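You operate a simulated robot arm through the tools that you are given. There is no shell and no other tool. Be economical: measure what you need, move in short steps, check, and stop when the job is done.

Carry out the task below with a simulated robot arm. There is one attempt and no reset: what you move stays moved.

TASK
Open the left cupboard door, put the green tin on the top left shelf of the wide cupboard and shut the door again. Then take the bun from the top of the square table and put it on the top of the small table. Then put the green cloth on the top of the square table away on the top of the narrow table. Then take the numbered steamer on the top of the square table and put it away on the top of the store table. Then put the cupcake from the top of the end table on top of the mug. Then take the grey bin and leave it on the small steel tray. The order counts. Set down upright: green tin.

The check looks at the end state, three seconds after you hand in, the way a careful person would. Anything else that was tipped, shoved, dropped, spilled or broken makes it a failure. Flat cloth is picked up by pressing the open fingertips on it (5 to 10 N) and closing them slowly along it; thin cloth reads only 2 to 8 mm in the jaws.

THE ROBOT
A 7-joint arm with a two-finger parallel gripper on a trunk, on a base that drives. Base frame: it is fixed to the floor where the robot stands at the start and does not move with it; the origin is under the middle of the robot, x ahead of it, y to its left, z up. Units: cm, rad, N and s.
With the tool pointing down near the work surface it reaches from about 10 to 34 cm from the robot's upright axis, wherever it stands. Its first joint turns from -2.897 to 2.897 rad. Places, roughly: bun (6x6x4 cm) [-190, -380, 80]; cupcake (7x7x6 cm) [-340, -200, 80]; green cloth (10x7x4 cm) [-220, -390, 80]; green tin (8x8x11 cm) [-160, -370, 80]; grey bin (14x13x11 cm) [-90, -70, 70]; left cupboard door [80, 20, 100]; mug (12x9x10 cm) [10, 130, 110]; numbered steamer [-225, -375, 75]; small steel tray (30x20x3 cm) [30, -310, 90]; top left shelf of the wide cupboard [100, 20, 150]; top of the narrow table (17x24 cm) [-294, 234, 80]; top of the small table [-190, -40, 70]; top of the store table [-260, 520, 80]. Payload 1.57 kg.
The TCP is the grasp point between the finger pads, 3 cm short of the fingertips. In the tool frame z runs along the fingers and y along their closing line. The gripper opens to 8 cm. The fingers are 1.7 cm wide and 1.2 cm thick; the gripper's body (4 by 8.2 cm) begins 8 cm behind the TCP.
Orientation is told as [roll, pitch, yaw] about the base's x, y, z axes, in that order, counted from this pose: with the fingers straight down and closing along the base's y, the tool's x points along the base's -x, its y along +y and its z along -z.

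THE INTERFACE
- The arm moves only by the tool move_arm. Its argument "deltas" is a list of rows, each a list of 2 entries, a list of its own where there are three numbers: the shift along the tool's x, y, z in units of 150 mm (1.0 is 150 mm), then the turn, a rotation vector about the tool's x, y, z in units of 60 degrees (1.0 is 60 degrees). In form: [[[x, y, z], [rx, ry, rz]], ...]. A call has 1 to 20 rows; each row is the pose to reach, as a shift and turn from the pose commanded when the call began, along the tool's axes at that moment. "grip" is the opening, from 0 (shut) to 1 (fully open), set as the call begins (left out, the last holds). A call with a number of a shift or a turn outside -1 to 1 is refused whole. Each row takes 0.2 s and may step no farther than 5 cm and 0.15 rad from the row before; otherwise, or with a gripper value out of range, the whole call is refused. A pose out of reach is approached as far as the arm can. The call stops where the force on the tool passes 40 N (or 10 N more than at its start, if that is more) or the arm is blocked; 0.2 s more then pass. Each finger travels about 7.2 cm/s and halts on what it meets, pressing with about 36 N; the grip force reading is that of the motor and also rises with nothing between the fingers. The clock runs only during rows and for 0.2 s after the last one: add rows that repeat a pose to give the fingers time. It gives the time, the measured TCP pose, the force on the tool (base axes), the opening and the grip force at its end, in the units of the frame above (readings bear some noise), with the torque about the TCP (base axes, N m) and any sound that the robot's microphone picked up.
- Cameras (640 x 400 px; columns grow to the right, rows downward): "scene" is now at [24.76, 2.78, 159.38]; the picture's right is [0.34, -0.94, 0.00], its down [-0.59, -0.21, -0.78] and it looks along [0.73, 0.27, -0.63] (base axes); focal length 214 px, centre (320, 200). "wrist" rides on the gripper at [7.2, -0.7, -12.2] in the tool frame; the picture's right is [0.09, 1.00, 0.00], its down [-0.84, 0.08, -0.54] and it looks along [-0.54, 0.05, 0.84] (tool axes); focal length 238 px, centre (320, 200). There is no depth. A picture from a camera that has moved, and an enlarged one, comes with that camera's place and axes in the base frame and with its lens.
- grab_frame(camera): a new picture of that camera. No time passes.
- raise_lower(by): slides the trunk up (or, below 0, down) by that many cm; the arm and the scene camera ride with it, the base frame stays. It gives what a move gives, with no picture.
- base_move(legs): drives the robot by 1 to 6 legs, each [ahead, left, turn to the left] in cm, cm and rad, along the robot's own axes; the way and the turn of a leg run together, so that a leg with both is an arc; at most 150 cm and 3.142 rad a leg. The arm and the cameras ride along, it lands a little off, and it stops where it bumps. It gives what a move gives.
- pan_tilt(pan, tilt): turns the head with the scene camera to pan (to the left, within 1.501 rad either way) and tilt (down, from -0.506 to 1.204), counted from straight ahead of the robot. It gives what a move gives.
- zoom(camera, box): a new picture of the part [left, top, right, bottom] of that camera's present view, enlarged. No time passes.
- finish_job(): hands the job in; it is judged then, once.

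Work in short steps. Places have to be worked out from the pictures, the camera data and where the tool is seen: move nearer, look again, correct. Check each grasp and each placing, and mend what went wrong. You have 207 turns and 180 pictures in all, those below and enlarged ones among them. Open the gripper and draw the arm clear of the work before you hand the job in, unless the task says otherwise; then end with one line.

The tools are called after "Emit:" by a JSON object that holds its "api" and its "payload". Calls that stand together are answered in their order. move_arm: Moves the arm, as the interface text tells. Its arguments: {"type":"object","properties":{"deltas":{"type":"array","items":{"type":"array"}},"grip":{"type":"number"}},"required":["deltas"]} The other tools are called the same way: raise_lower (by) slides the trunk up or down; base_move (legs) drives the base; pan_tilt (pan, tilt) turns the head that bears the scene camera; grab_frame (camera) takes a picture; zoom (camera, box) takes an enlarged picture of a part of a camera's view; finish_job () hands the job in.

At the start:

```text
time_s: 0.0
position: [35.26, 2.97, 99.9]
orientation: [-0.001, -0.002, 0.0]
contact_force: [-0.3, 0.3, 0.2]
torque: [-0.07, 0.01, 0.01]
width: 8.02
grasp_force: 0.0
trunk travel left (down, up): [-81.5, 17.5]
robot x, y, heading: [-0.06, 0.24, 0.002]
head pan, tilt: [0.349, 0.675]
```

scene: 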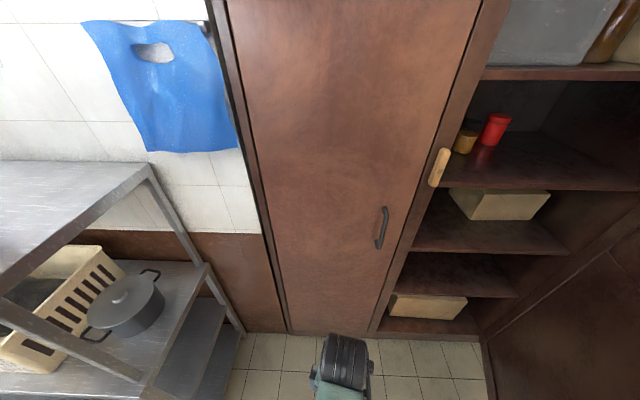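
wrist: 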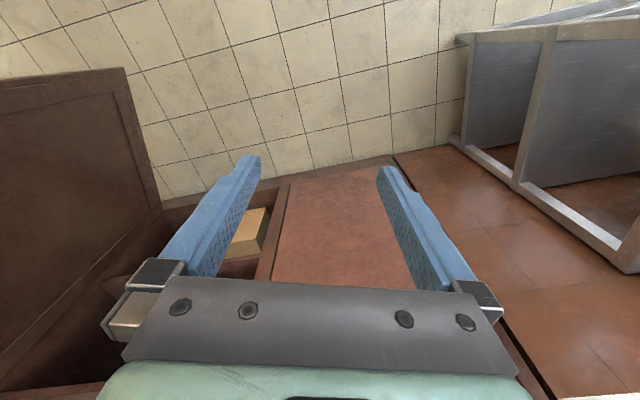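

The handle is ahead at about y≈1, z≈105–115. I'll look at it closer and look straight ahead for a survey of the cupboard.

Emit:
{"api": "zoom", "payload": {"camera": "scene", "box": [320, 130, 480, 280]}}

Emit:
{"api": "pan_tilt", "payload": {"pan": 0.0, "tilt": 0.2}}

Emit:
{"api": "grab_frame", "payload": {"camera": "scene"}}

```text
2.67 times, centred on (400, 205) of scene
camera zoom: at [24.76, 2.78, 159.38], right [0.34, -0.94, 0.0], down [-0.59, -0.21, -0.78], along [0.73, 0.27, -0.63], focal length 572 px, centre (107, 187)
```

zoom: 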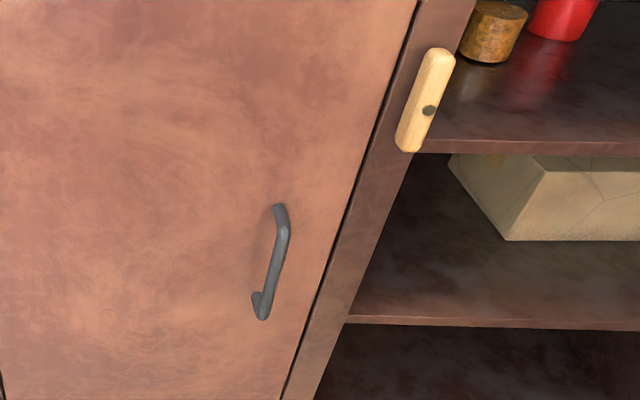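

```text
time_s: 0.9
position: [35.19, 2.96, 100.06]
orientation: [-0.001, 0.0, 0.0]
contact_force: [-0.3, 0.5, -0.7]
torque: [-0.02, 0.02, -0.05]
width: 8.05
grasp_force: 0.0
trunk travel left (down, up): [-81.5, 17.5]
robot x, y, heading: [-0.04, -0.01, 0.002]
head pan, tilt: [0.0, 0.201]
```

```text
176 pictures are left
camera scene: at [26.01, -0.15, 163.71], right [0.0, -1.0, 0.0], down [-0.2, 0.0, -0.98], along [0.98, 0.0, -0.2], focal length 214 px, centre (320, 200)
```

scene: 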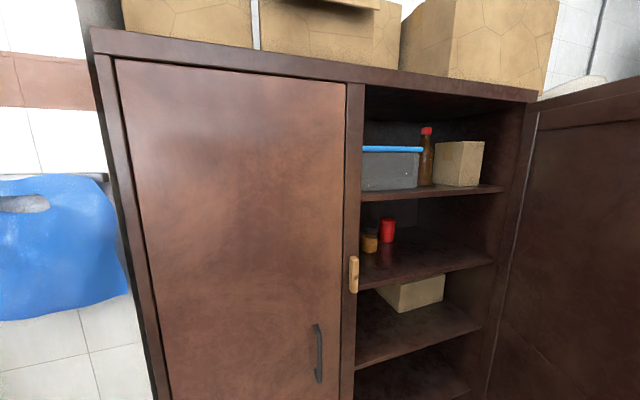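

The cupboard's front is yawed about 0.31 rad; handle (vertical bar) at about (79, 0.6), z 96–116, hinge side on the left. The wooden turn-button is upright, so it doesn't hold the door. I square the base up with the cupboard and stand opposite the handle, then look.

Emit:
{"api": "base_move", "payload": {"legs": [[0, 0, 0.313], [0, -24, 0]]}}

Emit:
{"api": "pan_tilt", "payload": {"pan": 0.0, "tilt": 0.6}}

Emit:
{"api": "grab_frame", "payload": {"camera": "scene"}}

Emit:
{"api": "pan_tilt", "payload": {"pan": 1.3, "tilt": 0.5}}

Emit:
{"api": "grab_frame", "payload": {"camera": "scene"}}

```text
time_s: 3.7
position: [39.97, -9.2, 100.03]
orientation: [0.001, 0.0, 0.311]
contact_force: [-0.2, -0.5, -0.5]
torque: [-0.03, 0.02, 0.02]
width: 8.04
grasp_force: 0.2
trunk travel left (down, up): [-81.5, 17.5]
robot x, y, heading: [7.25, -22.74, 0.315]
head pan, tilt: [0.0, 0.201]
```

```text
time_s: 4.6
position: [39.92, -9.1, 100.0]
orientation: [-0.001, 0.001, 0.312]
contact_force: [0.1, 0.3, 0.5]
torque: [0.04, 0.01, -0.01]
width: 8.0
grasp_force: 0.1
trunk travel left (down, up): [-81.5, 17.5]
robot x, y, heading: [7.53, -22.78, 0.311]
head pan, tilt: [0.0, 0.6]
```

```text
175 pictures are left
camera scene: at [31.63, -15.01, 160.05], right [0.31, -0.95, 0.0], down [-0.54, -0.17, -0.83], along [0.79, 0.25, -0.56], focal length 214 px, centre (320, 200)
```

scene: 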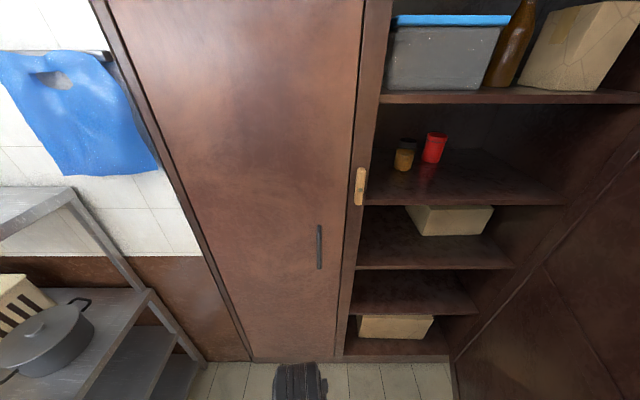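

```text
time_s: 6.0
position: [39.9, -9.18, 100.07]
orientation: [0.0, -0.001, 0.313]
contact_force: [0.7, -0.1, 0.3]
torque: [-0.01, 0.02, -0.02]
width: 7.98
grasp_force: 0.0
trunk travel left (down, up): [-81.5, 17.5]
robot x, y, heading: [7.75, -23.11, 0.309]
head pan, tilt: [1.3, 0.499]
```

```text
174 pictures are left
camera scene: at [22.86, -8.66, 160.95], right [1.0, 0.04, 0.0], down [0.02, -0.48, -0.88], along [-0.04, 0.88, -0.48], focal length 214 px, centre (320, 200)
```

scene: 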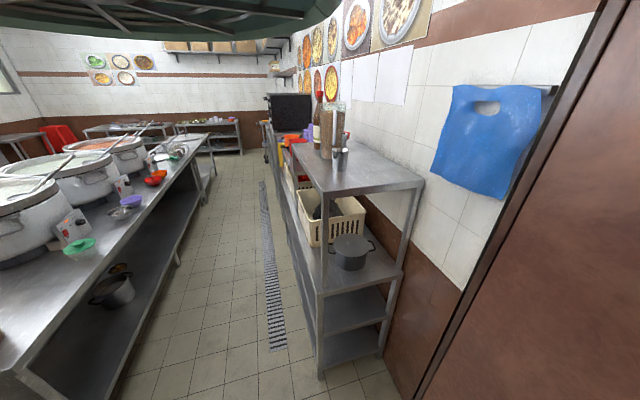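

The arm has room. I pitch the tool to horizontal toward the door in two calls, moving a bit forward and up.

Emit:
{"api": "move_arm", "payload": {"deltas": [[[-0.1, 0.0, -0.06], [0, -0.1428, 0]], [[-0.2, 0.0, -0.12], [0, -0.2856, 0]], [[-0.3, 0, -0.18], [0, -0.4284, 0]], [[-0.4, 0, -0.24], [0, -0.5712, 0]], [[-0.5, 0, -0.3], [0, -0.714, 0]], [[-0.6, 0, -0.36], [0, -0.8568, 0]], [[-0.66, 0, -0.4], [0, -1, 0]]], "grip": 1}}

Emit:
{"api": "move_arm", "payload": {"deltas": [[[0, 0, 0], [0, -0.1428, 0]], [[0, 0, 0], [0, -0.2856, 0]], [[0, 0, 0], [0, -0.4284, 0]], [[0, 0, 0], [0, -0.5, 0]]]}}

Emit:
{"api": "grab_frame", "payload": {"camera": "wrist"}}

```text
time_s: 7.6
position: [49.42, -6.2, 106.11]
orientation: [0.001, -1.047, 0.313]
contact_force: [0.7, -0.4, -0.4]
torque: [-0.03, 0.04, 0.03]
width: 8.0
grasp_force: 0.1
trunk travel left (down, up): [-81.5, 17.5]
robot x, y, heading: [7.15, -22.89, 0.315]
head pan, tilt: [1.3, 0.499]
```

```text
time_s: 8.6
position: [49.36, -5.97, 106.01]
orientation: [2.888, -1.568, -2.577]
contact_force: [0.4, 0.7, 0.3]
torque: [-0.01, 0.03, 0.0]
width: 7.97
grasp_force: 0.1
trunk travel left (down, up): [-81.5, 17.5]
robot x, y, heading: [7.64, -22.63, 0.314]
head pan, tilt: [1.3, 0.499]
```

```text
173 pictures are left
camera wrist: at [38.11, -10.44, 98.78], right [-0.31, 0.95, -0.09], down [-0.54, -0.09, 0.84], along [0.78, 0.31, 0.54], focal length 238 px, centre (320, 200)
```

wrist: 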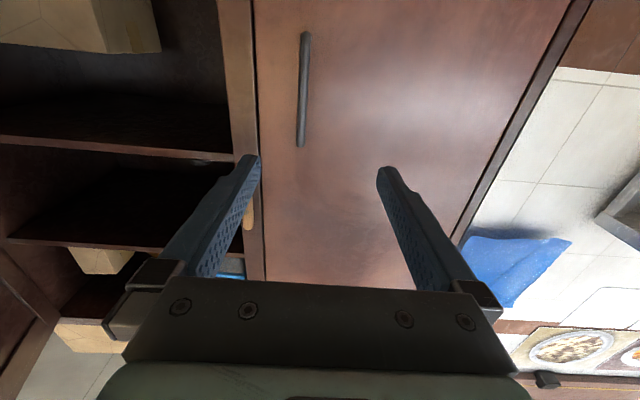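

Handle bar seen at about v=-23.5 in cupboard axes, z 97–115; the gripper is about 2.7 cm left of it and 30 cm short. I drive 18 cm ahead, 2.6 right, and look again.

Emit:
{"api": "base_move", "payload": {"legs": [[18, -2.6, 0]]}}

Emit:
{"api": "grab_frame", "payload": {"camera": "wrist"}}

```text
time_s: 10.2
position: [67.16, -3.13, 106.01]
orientation: [-0.145, -1.57, 0.455]
contact_force: [-0.6, 0.1, 0.0]
torque: [0.03, 0.0, 0.01]
width: 7.98
grasp_force: 0.1
trunk travel left (down, up): [-81.5, 17.5]
robot x, y, heading: [25.22, -19.75, 0.305]
head pan, tilt: [1.3, 0.499]
```

```text
172 pictures are left
camera wrist: at [55.95, -7.47, 98.79], right [-0.31, 0.95, -0.09], down [-0.54, -0.09, 0.84], along [0.78, 0.31, 0.54], focal length 238 px, centre (320, 200)
```

wrist: 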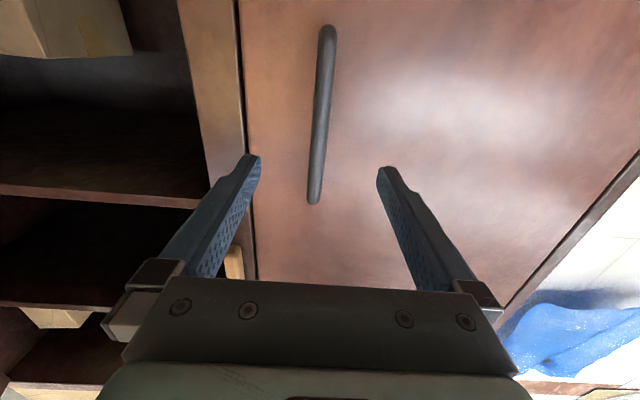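

The bar is now triangulated at u≈73, v≈-23.6, centred on the gripper, TCP at u≈63. I move 9.5 cm forward in small steps.

Emit:
{"api": "move_arm", "payload": {"deltas": [[[0, 0, 0.16], [0, 0, 0]], [[0, 0, 0.32], [0, 0, 0]], [[0, 0, 0.48], [0, 0, 0]], [[0, 0, 0.58], [0, 0, 0]], [[0, 0, 0.63], [0, 0, 0]], [[0, 0, 0.63], [0, 0, 0]]]}}

Emit:
{"api": "grab_frame", "payload": {"camera": "wrist"}}

```text
time_s: 11.6
position: [76.27, -0.38, 106.1]
orientation: [-2.408, -1.571, 2.72]
contact_force: [0.0, -0.7, 0.2]
torque: [0.04, -0.02, 0.02]
width: 8.0
grasp_force: 0.0
trunk travel left (down, up): [-81.5, 17.5]
robot x, y, heading: [25.3, -19.52, 0.313]
head pan, tilt: [1.3, 0.499]
```

```text
171 pictures are left
camera wrist: at [64.98, -4.61, 98.82], right [-0.31, 0.95, -0.09], down [-0.54, -0.09, 0.84], along [0.78, 0.31, 0.54], focal length 238 px, centre (320, 200)
```

wrist: 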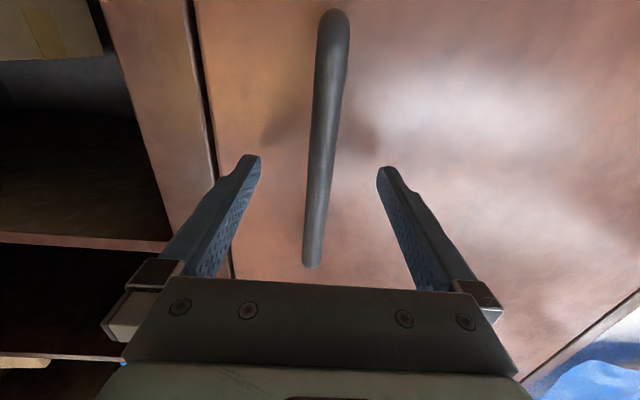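

The bar lies between the pads at about the TCP. I close on it.

Emit:
{"api": "move_arm", "payload": {"deltas": [[[0, 0, 0], [0, 0, 0]], [[0, 0, 0], [0, 0, 0]], [[0, 0, 0], [0, 0, 0]], [[0, 0, 0], [0, 0, 0]], [[0, 0, 0], [0, 0, 0]]], "grip": 0}}

```text
time_s: 12.8
position: [76.17, -0.25, 106.06]
orientation: [2.124, -1.571, -1.811]
contact_force: [0.7, -1.8, 0.5]
torque: [0.0, -0.06, -0.06]
width: 1.6
grasp_force: 31.2
trunk travel left (down, up): [-81.5, 17.5]
robot x, y, heading: [25.04, -20.34, 0.305]
head pan, tilt: [1.3, 0.499]
```

Firm grip at 1.6 cm. I pull along the door's arc (radius ≈38 cm, hinge at left) by about 22°.

Emit:
{"api": "move_arm", "payload": {"deltas": [[[0, 0.005, -0.055], [0.02, 0, 0]], [[0, 0.019, -0.111], [0.0417, 0, 0]], [[0, 0.043, -0.22], [0.083, 0, 0]], [[0, 0.071, -0.327], [0.125, 0, 0]], [[0, 0.103, -0.433], [0.167, 0, 0]], [[0, 0.14, -0.54], [0.208, 0, 0]], [[0, 0.183, -0.645], [0.25, 0, 0]], [[0, 0.23, -0.747], [0.292, 0, 0]], [[0, 0.28, -0.847], [0.333, 0, 0]], [[0, 0.336, -0.943], [0.375, 0, 0]]]}}

Emit:
{"api": "grab_frame", "payload": {"camera": "wrist"}}

```text
time_s: 14.9
position: [61.19, -0.07, 106.01]
orientation: [1.953, -1.569, -2.04]
contact_force: [-3.6, -15.7, 0.4]
torque: [-0.02, 0.63, -0.1]
width: 1.6
grasp_force: 31.7
trunk travel left (down, up): [-81.5, 17.5]
robot x, y, heading: [24.87, -19.63, 0.313]
head pan, tilt: [1.3, 0.499]
```

```text
170 pictures are left
camera wrist: at [49.08, 0.38, 98.82], right [0.09, 0.99, -0.09], down [-0.53, 0.12, 0.84], along [0.84, -0.02, 0.54], focal length 238 px, centre (320, 200)
```

wrist: 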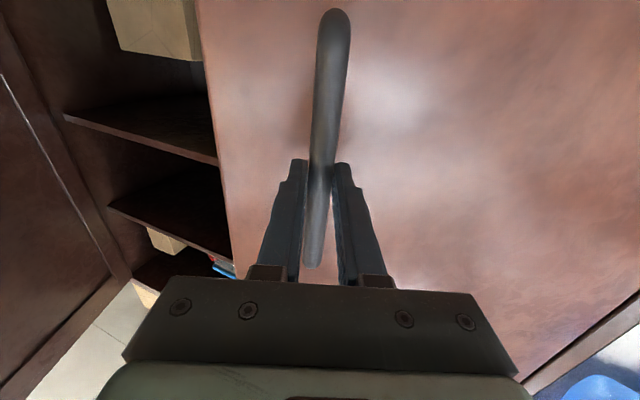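

The door is about 22° open. I'll let go, back off along the tool axis with the base, and later push the door from its inner side.

Emit:
{"api": "move_arm", "payload": {"deltas": [[[0, -0.01, 0], [0, 0, 0]], [[0, -0.01, 0], [0, 0, 0]], [[0, -0.01, 0], [0, 0, 0]], [[0, -0.01, 0], [0, 0, 0]]], "grip": 1}}

Emit:
{"api": "base_move", "payload": {"legs": [[-9.2, 3.8, 0]]}}

Emit:
{"api": "pan_tilt", "payload": {"pan": 0.0, "tilt": 0.6}}

Emit:
{"api": "grab_frame", "payload": {"camera": "scene"}}

```text
time_s: 15.9
position: [61.2, 0.02, 105.95]
orientation: [1.781, -1.571, -1.861]
contact_force: [-0.1, -0.2, 0.0]
torque: [0.02, 0.0, 0.02]
width: 7.99
grasp_force: 0.2
trunk travel left (down, up): [-81.5, 17.5]
robot x, y, heading: [25.36, -19.96, 0.309]
head pan, tilt: [1.3, 0.499]
```

```text
time_s: 17.1
position: [51.46, 0.84, 106.02]
orientation: [-1.912, -1.57, 1.829]
contact_force: [-0.2, 0.8, -0.1]
torque: [-0.02, -0.01, 0.02]
width: 7.96
grasp_force: 0.0
trunk travel left (down, up): [-81.5, 17.5]
robot x, y, heading: [15.51, -19.08, 0.308]
head pan, tilt: [1.3, 0.499]
```

```text
time_s: 18.6
position: [51.42, 0.8, 106.06]
orientation: [-2.197, -1.571, 2.115]
contact_force: [0.4, 0.3, 0.2]
torque: [-0.03, -0.01, 0.04]
width: 8.02
grasp_force: 0.1
trunk travel left (down, up): [-81.5, 17.5]
robot x, y, heading: [15.32, -19.03, 0.312]
head pan, tilt: [0.0, 0.6]
```

```text
169 pictures are left
camera scene: at [39.66, -11.26, 160.05], right [0.31, -0.95, 0.0], down [-0.54, -0.17, -0.83], along [0.79, 0.25, -0.56], focal length 214 px, centre (320, 200)
```

scene: 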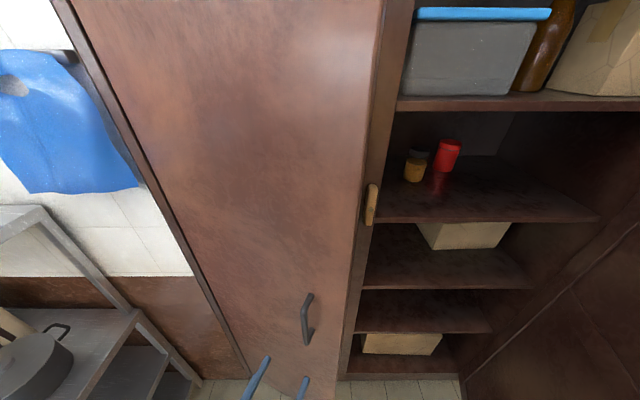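

Door stays ajar. I'll regrip the handle with the arm stretched: base back further along the tool line, then arm forward.

Emit:
{"api": "base_move", "payload": {"legs": [[-8.3, 3.4, 0]]}}

Emit:
{"api": "move_arm", "payload": {"deltas": [[[0, 0, 0.25], [0, 0, 0]], [[0, 0, 0.5], [0, 0, 0]], [[0, 0, 0.7], [0, 0, 0]], [[0, 0, 0.7], [0, 0, 0]]]}}

Emit:
{"api": "grab_frame", "payload": {"camera": "wrist"}}

```text
time_s: 19.7
position: [42.59, 1.6, 106.02]
orientation: [-2.819, -1.572, 2.737]
contact_force: [-1.0, 0.4, 0.4]
torque: [0.03, -0.04, 0.0]
width: 8.03
grasp_force: 0.0
trunk travel left (down, up): [-81.5, 17.5]
robot x, y, heading: [6.75, -18.05, 0.31]
head pan, tilt: [0.0, 0.6]
```

```text
time_s: 20.7
position: [53.0, 0.7, 105.77]
orientation: [2.276, -1.571, -2.357]
contact_force: [0.1, 0.1, 0.4]
torque: [-0.01, -0.01, -0.01]
width: 8.0
grasp_force: 0.1
trunk travel left (down, up): [-81.5, 17.5]
robot x, y, heading: [6.55, -18.01, 0.31]
head pan, tilt: [0.0, 0.6]
```

```text
168 pictures are left
camera wrist: at [40.9, 1.14, 98.75], right [0.08, 0.99, -0.09], down [-0.53, 0.12, 0.84], along [0.84, -0.02, 0.54], focal length 238 px, centre (320, 200)
```

wrist: 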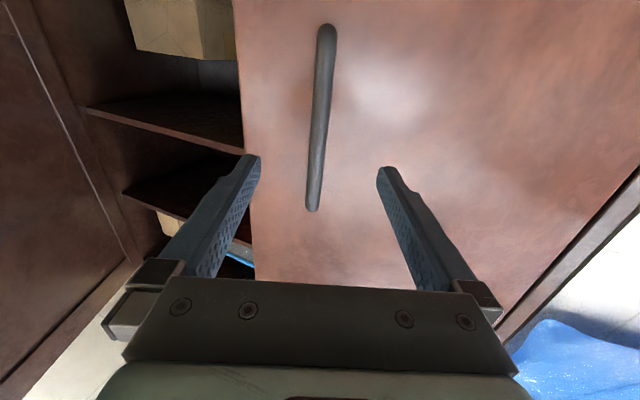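

Handle is centred, about 8.5 cm ahead. I advance 8.5 cm and grip.

Emit:
{"api": "move_arm", "payload": {"deltas": [[[0, 0, 0.2], [0, 0, 0]], [[0, 0, 0.4], [0, 0, 0]], [[0, 0, 0.57], [0, 0, 0]], [[0, 0, 0.57], [0, 0, 0]]]}}

Emit:
{"api": "move_arm", "payload": {"deltas": [[[0, 0, 0], [0, 0, 0]], [[0, 0, 0], [0, 0, 0]], [[0, 0, 0], [0, 0, 0]], [[0, 0, 0], [0, 0, 0]], [[0, 0, 0], [0, 0, 0]]], "grip": 0}}

```text
time_s: 21.7
position: [61.49, 0.08, 105.86]
orientation: [-2.061, -1.571, 1.98]
contact_force: [0.2, -0.2, -0.2]
torque: [-0.02, -0.04, 0.0]
width: 8.0
grasp_force: 0.0
trunk travel left (down, up): [-81.5, 17.5]
robot x, y, heading: [6.93, -18.19, 0.313]
head pan, tilt: [0.0, 0.6]
```

```text
time_s: 22.9
position: [61.53, -0.18, 105.85]
orientation: [2.592, -1.573, -2.676]
contact_force: [-0.3, -3.9, -0.7]
torque: [-0.05, -0.26, -0.01]
width: 1.56
grasp_force: 31.4
trunk travel left (down, up): [-81.5, 17.5]
robot x, y, heading: [6.6, -18.39, 0.311]
head pan, tilt: [0.0, 0.6]
```

Gripped again. Pull another 22° along the arc.

Emit:
{"api": "move_arm", "payload": {"deltas": [[[0, 0.016, -0.108], [0.042, 0, 0]], [[0, 0.035, -0.216], [0.083, 0, 0]], [[0, 0.06, -0.323], [0.125, 0, 0]], [[0, 0.089, -0.429], [0.167, 0, 0]], [[0, 0.122, -0.533], [0.208, 0, 0]], [[0, 0.161, -0.635], [0.25, 0, 0]], [[0, 0.204, -0.735], [0.292, 0, 0]], [[0, 0.251, -0.833], [0.333, 0, 0]], [[0, 0.302, -0.932], [0.375, 0, 0]]]}}

Emit:
{"api": "move_arm", "payload": {"deltas": [[[0, 0.016, -0.108], [0.042, 0, 0]], [[0, 0.035, -0.216], [0.083, 0, 0]], [[0, 0.06, -0.323], [0.125, 0, 0]], [[0, 0.089, -0.429], [0.167, 0, 0]]]}}

Emit:
{"api": "grab_frame", "payload": {"camera": "scene"}}

```text
time_s: 24.9
position: [47.97, 5.69, 105.96]
orientation: [0.484, -1.571, -0.959]
contact_force: [-6.1, -6.3, -5.9]
torque: [-0.12, -0.32, -0.01]
width: 1.57
grasp_force: 31.5
trunk travel left (down, up): [-81.5, 17.5]
robot x, y, heading: [6.43, -18.16, 0.312]
head pan, tilt: [0.0, 0.6]
```

```text
time_s: 25.9
position: [42.59, 9.8, 106.01]
orientation: [-0.027, -1.57, -0.622]
contact_force: [-6.3, -5.7, -9.2]
torque: [0.03, -0.04, -0.12]
width: 1.58
grasp_force: 31.5
trunk travel left (down, up): [-81.5, 17.5]
robot x, y, heading: [6.69, -18.55, 0.309]
head pan, tilt: [0.0, 0.6]
```

```text
167 pictures are left
camera scene: at [30.76, -10.56, 160.05], right [0.31, -0.95, 0.0], down [-0.54, -0.17, -0.83], along [0.79, 0.25, -0.56], focal length 214 px, centre (320, 200)
```

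scene: 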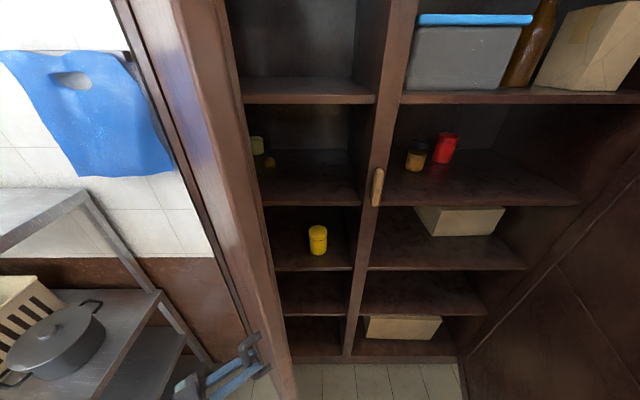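

Door about 55° open, forces small. Continue another ~22°.

Emit:
{"api": "move_arm", "payload": {"deltas": [[[0, 0.016, -0.108], [0.042, 0, 0]], [[0, 0.035, -0.216], [0.083, 0, 0]], [[0, 0.06, -0.323], [0.125, 0, 0]], [[0, 0.089, -0.429], [0.167, 0, 0]], [[0, 0.122, -0.533], [0.208, 0, 0]], [[0, 0.161, -0.635], [0.25, 0, 0]], [[0, 0.204, -0.735], [0.292, 0, 0]], [[0, 0.251, -0.833], [0.333, 0, 0]], [[0, 0.302, -0.932], [0.375, 0, 0]]]}}

Emit:
{"api": "grab_frame", "payload": {"camera": "scene"}}

```text
time_s: 26.9
position: [38.96, 14.16, 106.06]
orientation: [0.312, -1.548, -1.086]
contact_force: [23.8, 19.6, -22.1]
torque: [-0.54, 0.33, 0.31]
width: 1.58
grasp_force: 31.8
out of reach, approached as far as the arm can: row 3, 4, 5
trunk travel left (down, up): [-81.5, 17.5]
robot x, y, heading: [6.44, -18.34, 0.313]
head pan, tilt: [0.0, 0.6]
stopped in row 5: the force on the tool passed its limit at 51 N (the readings are from after the stop); the commanded pose is now the measured one
```

```text
166 pictures are left
camera scene: at [31.01, -10.33, 160.01], right [0.31, -0.95, 0.0], down [-0.54, -0.17, -0.82], along [0.79, 0.25, -0.57], focal length 214 px, centre (320, 200)
```

scene: 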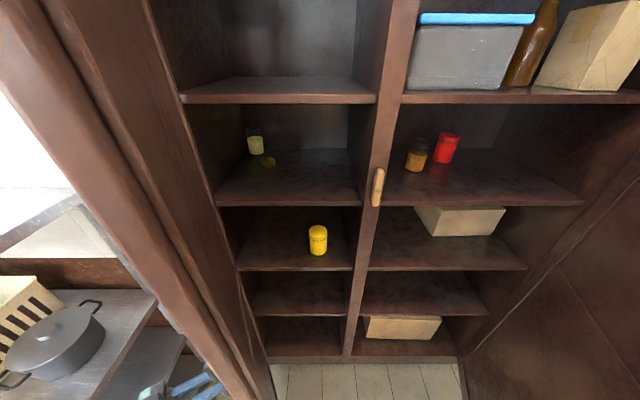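

The arm is at its limit with the door ~68° open. Still holding the handle, I use the base to swing about the hinge by 0.3 rad.

Emit:
{"api": "base_move", "payload": {"legs": [[-3.1, 7.7, -0.1]]}}

```text
time_s: 28.0
position: [36.74, 17.27, 106.26]
orientation: [0.313, -1.553, -1.204]
contact_force: [9.8, 4.6, -15.0]
torque: [0.41, 0.61, -0.03]
width: 1.58
grasp_force: 31.7
trunk travel left (down, up): [-81.5, 17.5]
robot x, y, heading: [1.59, -11.87, 0.207]
head pan, tilt: [0.0, 0.6]
```

That works with lower force. Three more legs.

Emit:
{"api": "base_move", "payload": {"legs": [[-3.1, 7.7, -0.1], [-3.1, 7.7, -0.1], [-3.1, 7.7, -0.1]]}}

Emit:
{"api": "grab_frame", "payload": {"camera": "scene"}}

```text
time_s: 30.6
position: [32.24, 27.9, 106.18]
orientation: [-0.013, -1.555, -1.203]
contact_force: [-11.3, -2.4, 7.1]
torque: [-0.29, 0.02, -0.01]
width: 1.59
grasp_force: 31.7
trunk travel left (down, up): [-81.5, 17.5]
robot x, y, heading: [-9.07, 11.1, -0.095]
head pan, tilt: [0.0, 0.6]
stopped in leg 3: the force on the tool passed its limit at 40 N (the readings are from after the stop); the commanded pose is now the measured one
```

```text
165 pictures are left
camera scene: at [16.13, 8.59, 160.09], right [-0.09, -1.0, 0.0], down [-0.56, 0.05, -0.83], along [0.82, -0.08, -0.56], focal length 214 px, centre (320, 200)
```

scene: 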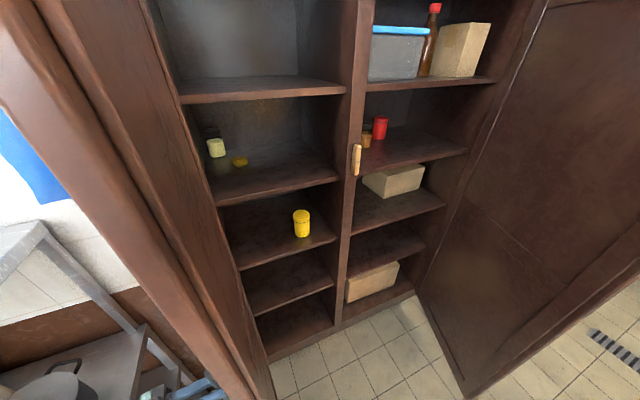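

Door is ~87° open. Release and retreat along the tool axis, then look over the surroundings toward the square table.

Emit:
{"api": "move_arm", "payload": {"deltas": [[[0, 0, 0], [0, 0, 0]], [[0, 0, 0], [0, 0, 0]], [[0, 0, 0], [0, 0, 0]], [[0, 0, 0], [0, 0, 0]]], "grip": 1}}

Emit:
{"api": "base_move", "payload": {"legs": [[-4.5, 8.9, 0], [-20, 0, 0]]}}

Emit:
{"api": "pan_tilt", "payload": {"pan": -1.4, "tilt": 0.5}}

Emit:
{"api": "grab_frame", "payload": {"camera": "scene"}}

Emit:
{"api": "pan_tilt", "payload": {"pan": 0.0, "tilt": 0.5}}

Emit:
{"api": "grab_frame", "payload": {"camera": "scene"}}

```text
time_s: 31.6
position: [32.34, 27.98, 106.18]
orientation: [-0.022, -1.552, -1.188]
contact_force: [-0.7, 0.2, -0.6]
torque: [-0.01, 0.03, 0.0]
width: 8.0
grasp_force: 0.0
trunk travel left (down, up): [-81.5, 17.5]
robot x, y, heading: [-9.22, 11.19, -0.09]
head pan, tilt: [0.0, 0.6]
```

```text
time_s: 32.7
position: [29.73, 32.54, 105.85]
orientation: [-2.413, -1.555, 1.144]
contact_force: [0.3, -0.4, 0.1]
torque: [0.0, 0.03, 0.03]
width: 8.01
grasp_force: 0.1
trunk travel left (down, up): [-81.5, 17.5]
robot x, y, heading: [-12.02, 18.62, -0.1]
head pan, tilt: [0.0, 0.6]
stopped in leg 1: the robot was blocked; the commanded pose is now the measured one
```

```text
time_s: 34.2
position: [29.83, 32.63, 105.71]
orientation: [-2.166, -1.555, 0.902]
contact_force: [0.5, 0.3, 0.7]
torque: [0.04, 0.02, -0.02]
width: 8.0
grasp_force: 0.2
trunk travel left (down, up): [-81.5, 17.5]
robot x, y, heading: [-12.68, 18.11, -0.095]
head pan, tilt: [-1.4, 0.499]
```

```text
164 pictures are left
camera scene: at [5.38, 7.14, 160.9], right [-1.0, -0.07, 0.0], down [-0.04, 0.48, -0.88], along [0.06, -0.87, -0.48], focal length 214 px, centre (320, 200)
```

scene: 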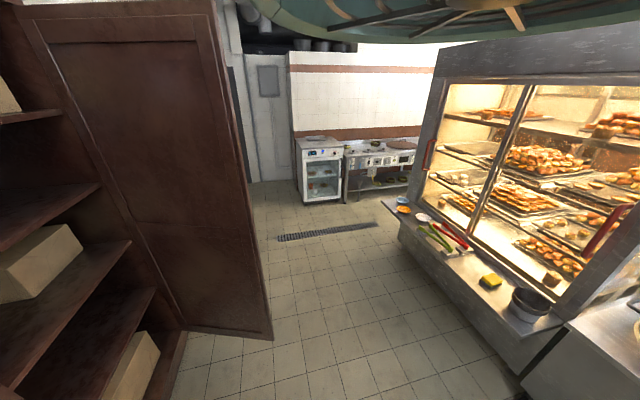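

```text
time_s: 35.8
position: [29.81, 32.53, 105.85]
orientation: [-2.188, -1.553, 0.925]
contact_force: [-0.6, -0.7, 0.2]
torque: [-0.01, 0.0, 0.0]
width: 7.99
grasp_force: 0.0
trunk travel left (down, up): [-81.5, 17.5]
robot x, y, heading: [-11.94, 18.69, -0.094]
head pan, tilt: [0.0, 0.499]
```

```text
163 pictures are left
camera scene: at [13.76, 15.31, 160.91], right [-0.1, -0.99, 0.0], down [-0.48, 0.05, -0.88], along [0.87, -0.09, -0.48], focal length 214 px, centre (320, 200)
```

scene: 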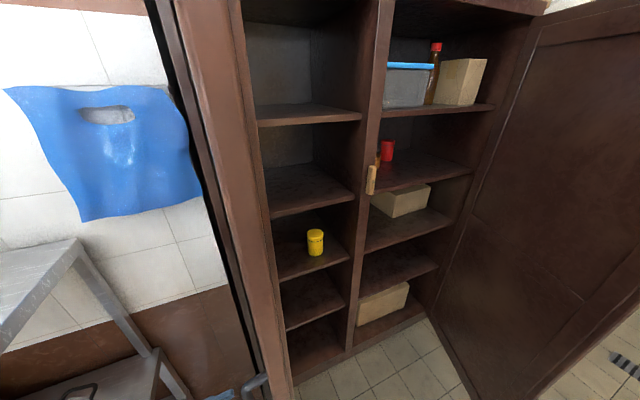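

It retreated 5 cm before the wrist likely touched the steel unit; the fingertips are past the bar. Check with the wrist camera before driving back.

Emit:
{"api": "grab_frame", "payload": {"camera": "wrist"}}

```text
162 pictures are left
camera wrist: at [25.57, 43.91, 98.57], right [0.95, 0.3, -0.1], down [-0.08, 0.55, 0.83], along [0.31, -0.78, 0.55], focal length 238 px, centre (320, 200)
```

wrist: 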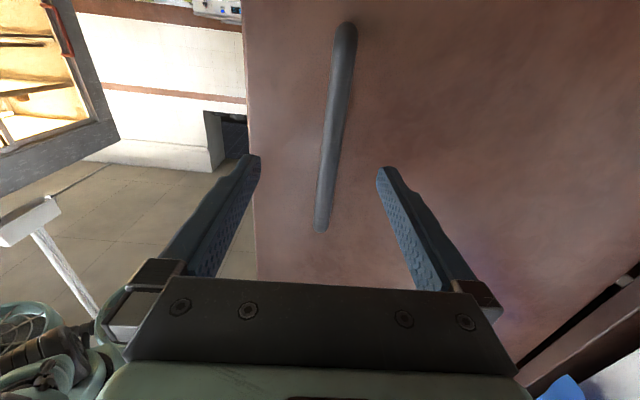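

The tips are clear of the bar by over a cm. I drive back 25 cm.

Emit:
{"api": "base_move", "payload": {"legs": [[-25, -1, 0]]}}

Emit:
{"api": "pan_tilt", "payload": {"pan": 1.2, "tilt": 0.6}}

Emit:
{"api": "grab_frame", "payload": {"camera": "scene"}}

```text
time_s: 37.6
position: [4.56, 34.42, 105.78]
orientation: [-2.269, -1.555, 1.007]
contact_force: [-0.2, -0.6, 0.1]
torque: [0.02, 0.04, -0.01]
width: 8.0
grasp_force: 0.1
trunk travel left (down, up): [-81.5, 17.5]
robot x, y, heading: [-37.5, 19.98, -0.1]
head pan, tilt: [0.0, 0.499]
```

```text
time_s: 39.0
position: [4.58, 34.38, 105.96]
orientation: [-2.281, -1.556, 1.02]
contact_force: [0.2, -1.0, -0.2]
torque: [-0.03, -0.02, 0.02]
width: 8.02
grasp_force: 0.0
trunk travel left (down, up): [-81.5, 17.5]
robot x, y, heading: [-37.46, 19.46, -0.095]
head pan, tilt: [1.201, 0.6]
```

```text
161 pictures are left
camera scene: at [-16.63, 25.98, 160.04], right [0.89, -0.45, 0.0], down [-0.26, -0.5, -0.83], along [0.37, 0.74, -0.56], focal length 214 px, centre (320, 200)
```

scene: 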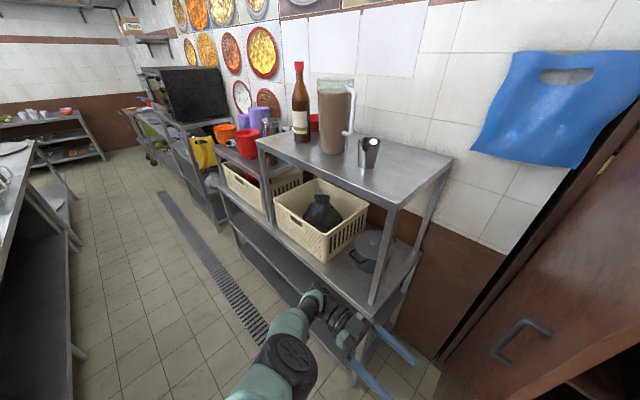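

All items on the steel unit still stand. I bring the arm back to the front of the robot in the clear.

Emit:
{"api": "move_arm", "payload": {"deltas": [[[0, -0.023, 0.119], [-0.125, 0, 0]], [[0, -0.047, 0.238], [-0.25, 0, 0]], [[0, -0.07, 0.356], [-0.375, 0, 0]], [[0, -0.093, 0.475], [-0.5, 0, 0]], [[0, -0.117, 0.594], [-0.625, 0, 0]], [[0, -0.14, 0.713], [-0.75, 0, 0]], [[0, -0.164, 0.83], [-0.875, 0, 0]], [[0, -0.187, 0.95], [-1, 0, 0]]]}}

Emit:
{"api": "move_arm", "payload": {"deltas": [[[0, 0, -0.1], [0, 0.142, 0]], [[0, 0, -0.2], [0, 0.284, 0]], [[0, 0, -0.3], [0, 0.426, 0]], [[0, 0, -0.4], [0, 0.568, 0]], [[0, 0, -0.5], [0, 0.71, 0]], [[0, 0, -0.55], [0, 0.852, 0]], [[0, 0, -0.6], [0, 0.99, 0]]]}}

```text
time_s: 40.8
position: [10.28, 17.39, 87.75]
orientation: [-2.483, -1.556, 2.186]
contact_force: [0.6, 2.9, 1.2]
torque: [0.02, 0.09, -0.35]
width: 7.98
grasp_force: 0.0
out of reach, approached as far as the arm can: row 1, 2, 3, 4, 5, 6, 7, 8
trunk travel left (down, up): [-81.5, 17.5]
robot x, y, heading: [-37.13, 19.74, -0.098]
head pan, tilt: [1.201, 0.6]
```

```text
time_s: 42.4
position: [10.72, 18.15, 73.93]
orientation: [-0.095, -0.678, -0.243]
contact_force: [-0.9, 0.1, -0.5]
torque: [-0.01, -0.04, 0.01]
width: 8.01
grasp_force: 0.0
out of reach, approached as far as the arm can: row 1, 2, 3, 4, 5, 6, 7
trunk travel left (down, up): [-81.5, 17.5]
robot x, y, heading: [-37.34, 19.93, -0.101]
head pan, tilt: [1.201, 0.6]
```

The arm got out of its reachable branch. Let me look at it.

Emit:
{"api": "pan_tilt", "payload": {"pan": 0.2, "tilt": 1.1}}

Emit:
{"api": "grab_frame", "payload": {"camera": "scene"}}

```text
time_s: 43.7
position: [10.78, 18.06, 74.11]
orientation: [-0.096, -0.683, -0.24]
contact_force: [-0.1, 0.7, -0.3]
torque: [-0.01, -0.05, 0.05]
width: 8.01
grasp_force: 0.2
trunk travel left (down, up): [-81.5, 17.5]
robot x, y, heading: [-37.12, 20.06, -0.099]
head pan, tilt: [0.201, 1.1]
```

```text
160 pictures are left
camera scene: at [-14.36, 18.76, 156.19], right [0.1, -0.99, 0.0], down [-0.89, -0.09, -0.45], along [0.45, 0.05, -0.89], focal length 214 px, centre (320, 200)
```

scene: 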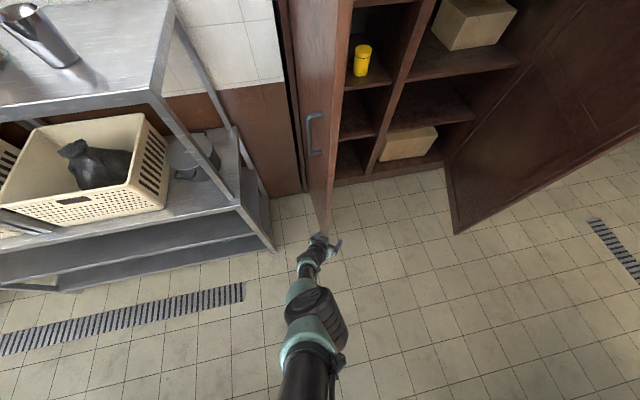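

The arm hangs forward in a free area. I ask for a pose close to the starting one (tool down, ~35 cm ahead).

Emit:
{"api": "move_arm", "payload": {"deltas": [[[0, 0, 0], [0, 0.142, 0]], [[0, 0, 0], [0, 0.284, 0]], [[0, 0, 0], [0, 0.426, 0]], [[0, 0, 0], [0, 0.5, 0]], [[0, 0, 0], [0, 0.5, 0]], [[0, 0, 0], [0, 0.5, 0]]]}}

```text
time_s: 45.1
position: [9.14, 18.12, 74.97]
orientation: [-0.076, -0.158, -0.289]
contact_force: [-0.6, -0.3, 0.3]
torque: [-0.01, 0.0, 0.02]
width: 8.02
grasp_force: 0.0
out of reach, approached as far as the arm can: row 1, 2, 3, 4, 5, 6
trunk travel left (down, up): [-81.5, 17.5]
robot x, y, heading: [-37.09, 20.02, -0.098]
head pan, tilt: [0.201, 1.1]
```

The rotation worked from the measured pose. Now lift and draw back toward the start pose.

Emit:
{"api": "move_arm", "payload": {"deltas": [[[0.1, 0, -0.15], [0, 0.03, 0]], [[0.2, 0, -0.3], [0, 0.06, 0]], [[0.3, 0, -0.45], [0, 0.09, 0]], [[0.4, 0, -0.6], [0, 0.12, 0]], [[0.5, 0, -0.75], [0, 0.15, 0]], [[0.6, 0, -0.9], [0, 0.15, 0]], [[0.7, 0, -1], [0, 0.15, 0]]]}}

```text
time_s: 46.7
position: [2.21, 24.13, 78.13]
orientation: [-0.075, -0.002, -0.299]
contact_force: [0.0, 0.5, -0.2]
torque: [-0.02, 0.03, -0.01]
width: 8.02
grasp_force: 0.1
out of reach, approached as far as the arm can: row 1, 2, 3, 4, 5, 6, 7
trunk travel left (down, up): [-81.5, 17.5]
robot x, y, heading: [-36.94, 20.1, -0.1]
head pan, tilt: [0.201, 1.1]
```

Some joint seems at a limit. I test a small motion with a yaw correction.

Emit:
{"api": "move_arm", "payload": {"deltas": [[[0, -0.1, -0.1], [0, 0, -0.1]], [[0, -0.2, -0.2], [0, 0, -0.2]], [[0, -0.2, -0.3], [0, 0, -0.2]]]}}

Emit:
{"api": "grab_frame", "payload": {"camera": "scene"}}

```text
time_s: 47.5
position: [2.69, 21.49, 77.99]
orientation: [-0.075, 0.014, -0.09]
contact_force: [0.0, -0.3, -0.3]
torque: [-0.02, -0.02, 0.0]
width: 8.01
grasp_force: 0.1
out of reach, approached as far as the arm can: row 1, 2, 3
trunk travel left (down, up): [-81.5, 17.5]
robot x, y, heading: [-37.21, 19.93, -0.099]
head pan, tilt: [0.201, 1.1]
```

```text
159 pictures are left
camera scene: at [-14.36, 18.77, 156.18], right [0.1, -0.99, 0.0], down [-0.89, -0.09, -0.45], along [0.45, 0.05, -0.89], focal length 214 px, centre (320, 200)
```

scene: 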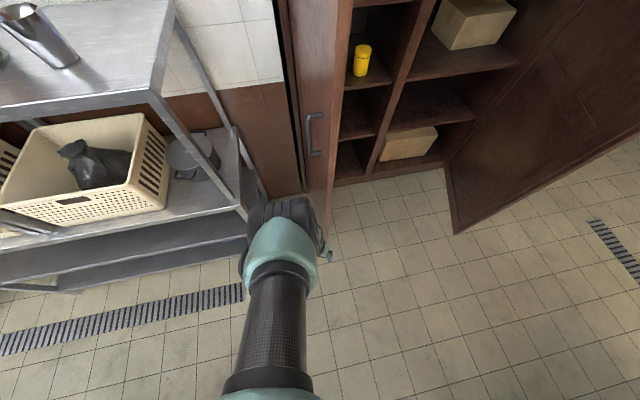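

The configuration is improving (elbow up). Try up again with small roll correction.

Emit:
{"api": "move_arm", "payload": {"deltas": [[[0, 0, -0.1], [0, 0, 0]], [[0, 0, -0.2], [0.04, 0, 0]], [[0, 0, -0.4], [0.07, 0, 0]], [[0, 0, -0.6], [0.07, 0, 0]], [[0, 0, -0.8], [0.07, 0, 0]], [[0, 0, -1], [0.07, 0, 0]]]}}

Emit:
{"api": "grab_frame", "payload": {"camera": "scene"}}

```text
time_s: 48.9
position: [8.17, 25.58, 81.58]
orientation: [-0.151, 0.015, -0.09]
contact_force: [-0.1, 0.4, 0.3]
torque: [0.01, 0.04, 0.03]
width: 7.99
grasp_force: 0.0
out of reach, approached as far as the arm can: row 1, 2, 3, 4, 5, 6
trunk travel left (down, up): [-81.5, 17.5]
robot x, y, heading: [-37.16, 20.25, -0.093]
head pan, tilt: [0.201, 1.1]
```

```text
158 pictures are left
camera scene: at [-14.35, 18.83, 156.18], right [0.1, -0.99, 0.0], down [-0.89, -0.09, -0.45], along [0.45, 0.05, -0.89], focal length 214 px, centre (320, 200)
```

scene: 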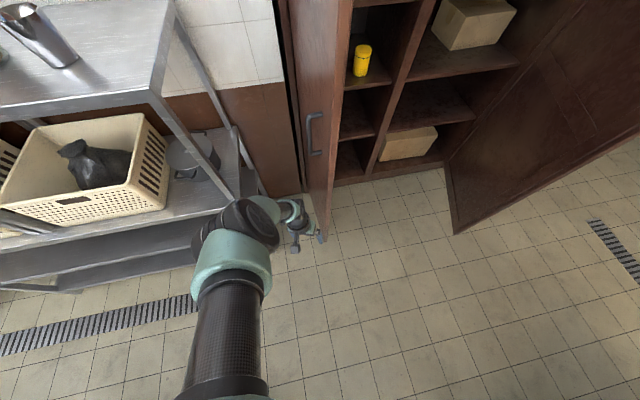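

Elbow has swung left; roll sign was wrong. Command roll back, TCP right and up.

Emit:
{"api": "move_arm", "payload": {"deltas": [[[0, -0.1, 0], [-0.04, 0, 0]], [[0, -0.2, 0], [-0.08, 0, 0]], [[0, -0.3, 0], [-0.12, 0, 0]], [[0.1, -0.4, 0], [-0.144, 0, 0]], [[0.2, -0.45, 0], [-0.144, 0, 0]], [[0.3, -0.45, 0], [-0.144, 0, 0]], [[0.3, -0.45, -0.2], [-0.144, 0, 0]], [[0.3, -0.45, -0.4], [-0.144, 0, 0]]]}}

Emit:
{"api": "grab_frame", "payload": {"camera": "scene"}}

```text
time_s: 50.7
position: [8.51, 24.65, 80.1]
orientation: [-0.009, 0.014, -0.093]
contact_force: [0.5, 0.1, 0.3]
torque: [0.02, -0.08, 0.01]
width: 8.0
grasp_force: 0.0
out of reach, approached as far as the arm can: row 1, 2, 3, 4, 5, 6, 7, 8
trunk travel left (down, up): [-81.5, 17.5]
robot x, y, heading: [-37.27, 20.19, -0.095]
head pan, tilt: [0.201, 1.1]
```

```text
157 pictures are left
camera scene: at [-14.3, 18.74, 156.17], right [0.1, -0.99, 0.0], down [-0.89, -0.09, -0.45], along [0.45, 0.05, -0.89], focal length 214 px, centre (320, 200)
```

scene: 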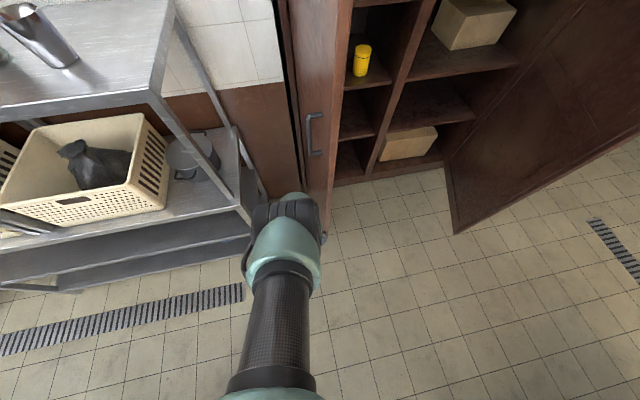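

Orientation is now straight down. I test which directions are free: first down 5, then forward/back.

Emit:
{"api": "move_arm", "payload": {"deltas": [[[0, 0, 0.15], [0, 0, 0]], [[0, 0, 0.3], [0, 0, 0]], [[0, 0, 0.45], [0, 0, 0]]]}}

Emit:
{"api": "move_arm", "payload": {"deltas": [[[0.15, 0, 0], [0, 0, 0]], [[0.3, 0, 0], [0, 0, 0]], [[0.45, 0, 0], [0, 0, 0]]]}}

Emit:
{"api": "move_arm", "payload": {"deltas": [[[0, -0.15, 0], [0, 0, 0]], [[0, -0.3, 0], [0, 0, 0]], [[0, -0.45, 0], [0, 0, 0]]]}}

```text
time_s: 51.5
position: [7.75, 25.04, 76.21]
orientation: [0.003, 0.013, -0.09]
contact_force: [0.6, -0.5, -0.5]
torque: [0.02, 0.02, -0.04]
width: 7.99
grasp_force: 0.0
out of reach, approached as far as the arm can: row 2, 3
trunk travel left (down, up): [-81.5, 17.5]
robot x, y, heading: [-37.25, 19.63, -0.096]
head pan, tilt: [0.201, 1.1]
```

```text
time_s: 52.3
position: [0.92, 25.61, 76.34]
orientation: [0.005, 0.013, -0.092]
contact_force: [0.0, 0.2, -0.1]
torque: [0.0, -0.01, 0.0]
width: 7.98
grasp_force: 0.0
trunk travel left (down, up): [-81.5, 17.5]
robot x, y, heading: [-37.2, 19.76, -0.094]
head pan, tilt: [0.201, 1.1]
```

```text
time_s: 53.1
position: [0.21, 23.25, 75.9]
orientation: [-0.027, 0.01, -0.092]
contact_force: [0.1, 0.5, -0.3]
torque: [0.01, 0.0, -0.02]
width: 8.02
grasp_force: 0.1
out of reach, approached as far as the arm can: row 1, 2, 3
trunk travel left (down, up): [-81.5, 17.5]
robot x, y, heading: [-37.29, 19.97, -0.096]
head pan, tilt: [0.201, 1.1]
```

Back is free. Continue back, then up.

Emit:
{"api": "move_arm", "payload": {"deltas": [[[0.15, 0, 0], [0, 0, 0]], [[0.3, 0, 0], [0, 0, 0]], [[0.45, 0, 0], [0, 0, 0]], [[0.6, 0, 0], [0, 0, 0]]]}}

Emit:
{"api": "move_arm", "payload": {"deltas": [[[0, 0, -0.2], [0, 0, 0]], [[0, 0, -0.4], [0, 0, 0]], [[0, 0, -0.6], [0, 0, 0]], [[0, 0, -0.8], [0, 0, 0]]]}}

Emit:
{"api": "grab_frame", "payload": {"camera": "scene"}}

```text
time_s: 54.1
position: [-8.73, 23.32, 76.27]
orientation: [-0.02, 0.01, -0.085]
contact_force: [-0.2, -0.4, 0.7]
torque: [0.01, -0.02, -0.01]
width: 7.99
grasp_force: 0.1
out of reach, approached as far as the arm can: row 1, 2, 3, 4
trunk travel left (down, up): [-81.5, 17.5]
robot x, y, heading: [-36.99, 19.99, -0.099]
head pan, tilt: [0.201, 1.1]
```

```text
time_s: 55.1
position: [-8.62, 23.23, 88.22]
orientation: [0.001, 0.013, -0.091]
contact_force: [-0.7, -0.4, 0.0]
torque: [0.05, 0.02, 0.0]
width: 8.0
grasp_force: 0.1
out of reach, approached as far as the arm can: row 1, 2
trunk travel left (down, up): [-81.5, 17.5]
robot x, y, heading: [-37.11, 19.6, -0.098]
head pan, tilt: [0.201, 1.1]
```

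```text
156 pictures are left
camera scene: at [-14.37, 18.73, 156.18], right [0.1, -0.99, 0.0], down [-0.89, -0.09, -0.45], along [0.45, 0.05, -0.89], focal length 214 px, centre (320, 200)
```

scene: 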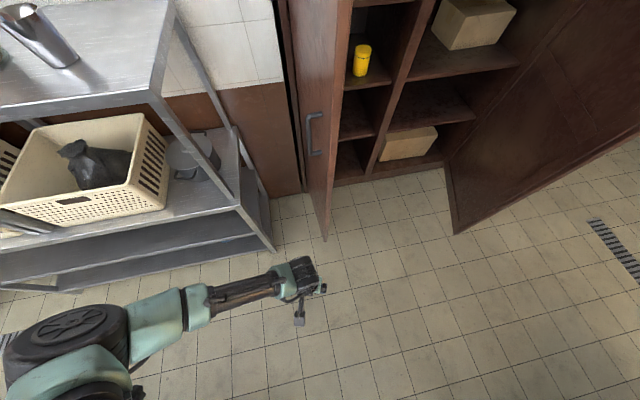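

Elbow now sticks out left but the pose is in reach. Move up and right to the nominal start pose.

Emit:
{"api": "move_arm", "payload": {"deltas": [[[0, -0.1, -0.2], [0, 0, 0]], [[0, -0.2, -0.4], [0, 0, 0]], [[0, -0.3, -0.6], [0, 0, 0]], [[0, -0.3, -0.8], [0, 0, 0]]]}}

Emit:
{"api": "move_arm", "payload": {"deltas": [[[-0.1, -0.1, 0], [0, 0, 0]], [[-0.2, -0.2, 0], [0, 0, 0]], [[-0.3, -0.2, 0], [0, 0, 0]], [[-0.45, -0.2, 0], [0, 0, 0]]]}}

Emit:
{"api": "grab_frame", "payload": {"camera": "scene"}}

```text
time_s: 56.1
position: [-8.76, 18.81, 100.11]
orientation: [0.003, 0.014, -0.09]
contact_force: [-1.1, -0.2, 0.1]
torque: [-0.01, 0.05, 0.01]
width: 8.02
grasp_force: 0.1
trunk travel left (down, up): [-81.5, 17.5]
robot x, y, heading: [-37.32, 19.94, -0.1]
head pan, tilt: [0.201, 1.1]
```

```text
time_s: 57.1
position: [-2.43, 15.17, 100.02]
orientation: [0.001, 0.016, -0.092]
contact_force: [0.1, -0.8, 0.2]
torque: [-0.01, -0.01, -0.01]
width: 8.01
grasp_force: 0.0
trunk travel left (down, up): [-81.5, 17.5]
robot x, y, heading: [-37.43, 20.14, -0.097]
head pan, tilt: [0.201, 1.1]
```

```text
155 pictures are left
camera scene: at [-14.3, 18.68, 156.17], right [0.1, -0.99, 0.0], down [-0.89, -0.09, -0.45], along [0.45, 0.05, -0.89], focal length 214 px, centre (320, 200)
```

scene: 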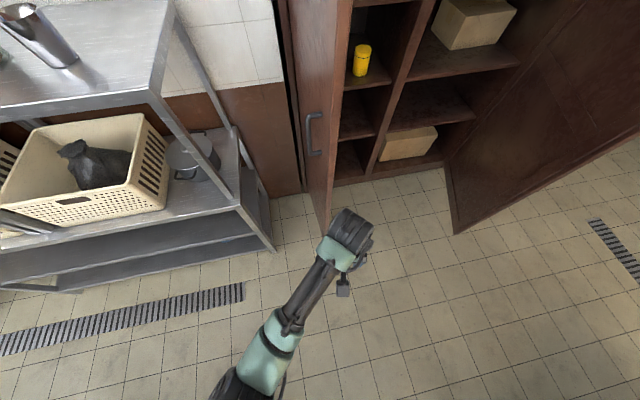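

The arm is back to its nominal pose. Now I turn to face -y and look toward the -x side to find the route to the square table.

Emit:
{"api": "base_move", "payload": {"legs": [[0, 0, -1.47], [25, 0, 0]]}}

Emit:
{"api": "pan_tilt", "payload": {"pan": -1.2, "tilt": 0.3}}

Emit:
{"api": "grab_frame", "payload": {"camera": "scene"}}

Emit:
{"api": "pan_tilt", "payload": {"pan": 0.0, "tilt": 0.3}}

Emit:
{"api": "grab_frame", "payload": {"camera": "scene"}}

```text
time_s: 62.4
position: [-37.01, -40.21, 99.98]
orientation: [0.001, 0.015, -1.538]
contact_force: [0.4, -0.5, 0.1]
torque: [-0.01, -0.01, 0.04]
width: 8.02
grasp_force: 0.0
trunk travel left (down, up): [-81.5, 17.5]
robot x, y, heading: [-36.69, -5.36, -1.544]
head pan, tilt: [0.201, 1.1]
```

```text
time_s: 64.0
position: [-37.18, -40.17, 99.87]
orientation: [0.001, 0.015, -1.539]
contact_force: [-0.9, 0.6, -0.3]
torque: [0.03, 0.01, 0.02]
width: 8.02
grasp_force: 0.1
trunk travel left (down, up): [-81.5, 17.5]
robot x, y, heading: [-36.52, -5.12, -1.545]
head pan, tilt: [-1.201, 0.3]
```

```text
154 pictures are left
camera scene: at [-45.12, -25.83, 162.79], right [-0.39, 0.92, 0.0], down [0.27, 0.11, -0.96], along [-0.88, -0.37, -0.3], focal length 214 px, centre (320, 200)
```

scene: 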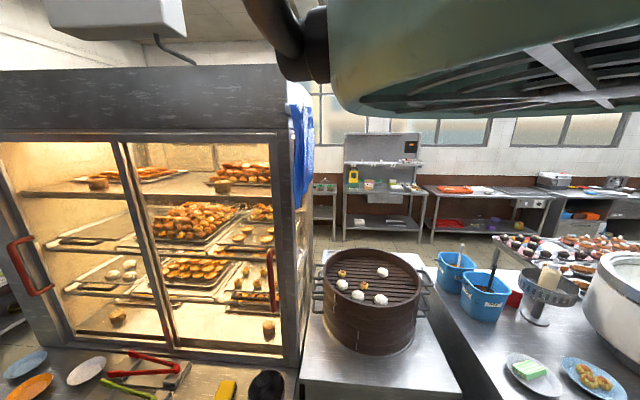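

```text
time_s: 65.4
position: [-37.09, -40.15, 99.88]
orientation: [0.003, 0.014, -1.537]
contact_force: [0.2, 0.5, -1.2]
torque: [0.0, 0.04, 0.02]
width: 7.98
grasp_force: 0.1
trunk travel left (down, up): [-81.5, 17.5]
robot x, y, heading: [-37.11, -5.13, -1.544]
head pan, tilt: [0.0, 0.3]
```

```text
153 pictures are left
camera scene: at [-36.28, -31.55, 162.79], right [-1.0, -0.02, 0.0], down [-0.01, 0.3, -0.96], along [0.02, -0.95, -0.3], focal length 214 px, centre (320, 200)
```

scene: 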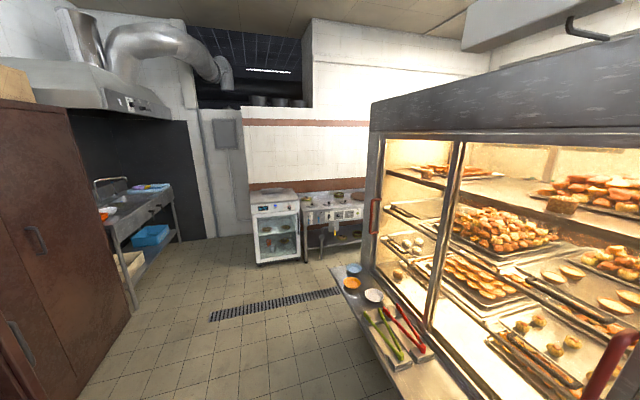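

I see the layout: aisle passes between the counter with the display case and the open right door, then turns right before the stove. I drive to about (5, -205).

Emit:
{"api": "base_move", "payload": {"legs": [[10, 40, 0], [120, 3, 0], [70, 0, 0]]}}

Emit:
{"api": "pan_tilt", "payload": {"pan": -1.3, "tilt": 0.45}}

Emit:
{"api": "grab_frame", "payload": {"camera": "scene"}}

```text
time_s: 67.4
position: [-8.02, -47.34, 99.76]
orientation: [0.009, 0.02, -1.535]
contact_force: [0.7, -0.1, 0.6]
torque: [0.0, 0.03, 0.04]
width: 8.0
grasp_force: 0.1
trunk travel left (down, up): [-81.5, 17.5]
robot x, y, heading: [-7.21, -12.09, -1.541]
head pan, tilt: [0.0, 0.3]
stopped in leg 1: the robot was blocked; the commanded pose is now the measured one
```

```text
time_s: 68.8
position: [-7.9, -47.26, 99.74]
orientation: [0.012, 0.021, -1.535]
contact_force: [-0.4, 1.1, 0.2]
torque: [0.0, -0.02, 0.02]
width: 8.0
grasp_force: 0.1
trunk travel left (down, up): [-81.5, 17.5]
robot x, y, heading: [-7.09, -12.04, -1.542]
head pan, tilt: [-1.3, 0.45]
```

```text
152 pictures are left
camera scene: at [-16.83, -32.25, 161.22], right [-0.29, 0.96, 0.0], down [0.42, 0.13, -0.9], along [-0.86, -0.26, -0.44], focal length 214 px, centre (320, 200)
```

scene: 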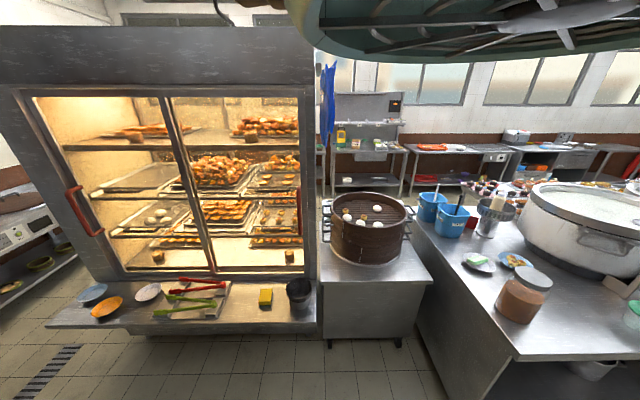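

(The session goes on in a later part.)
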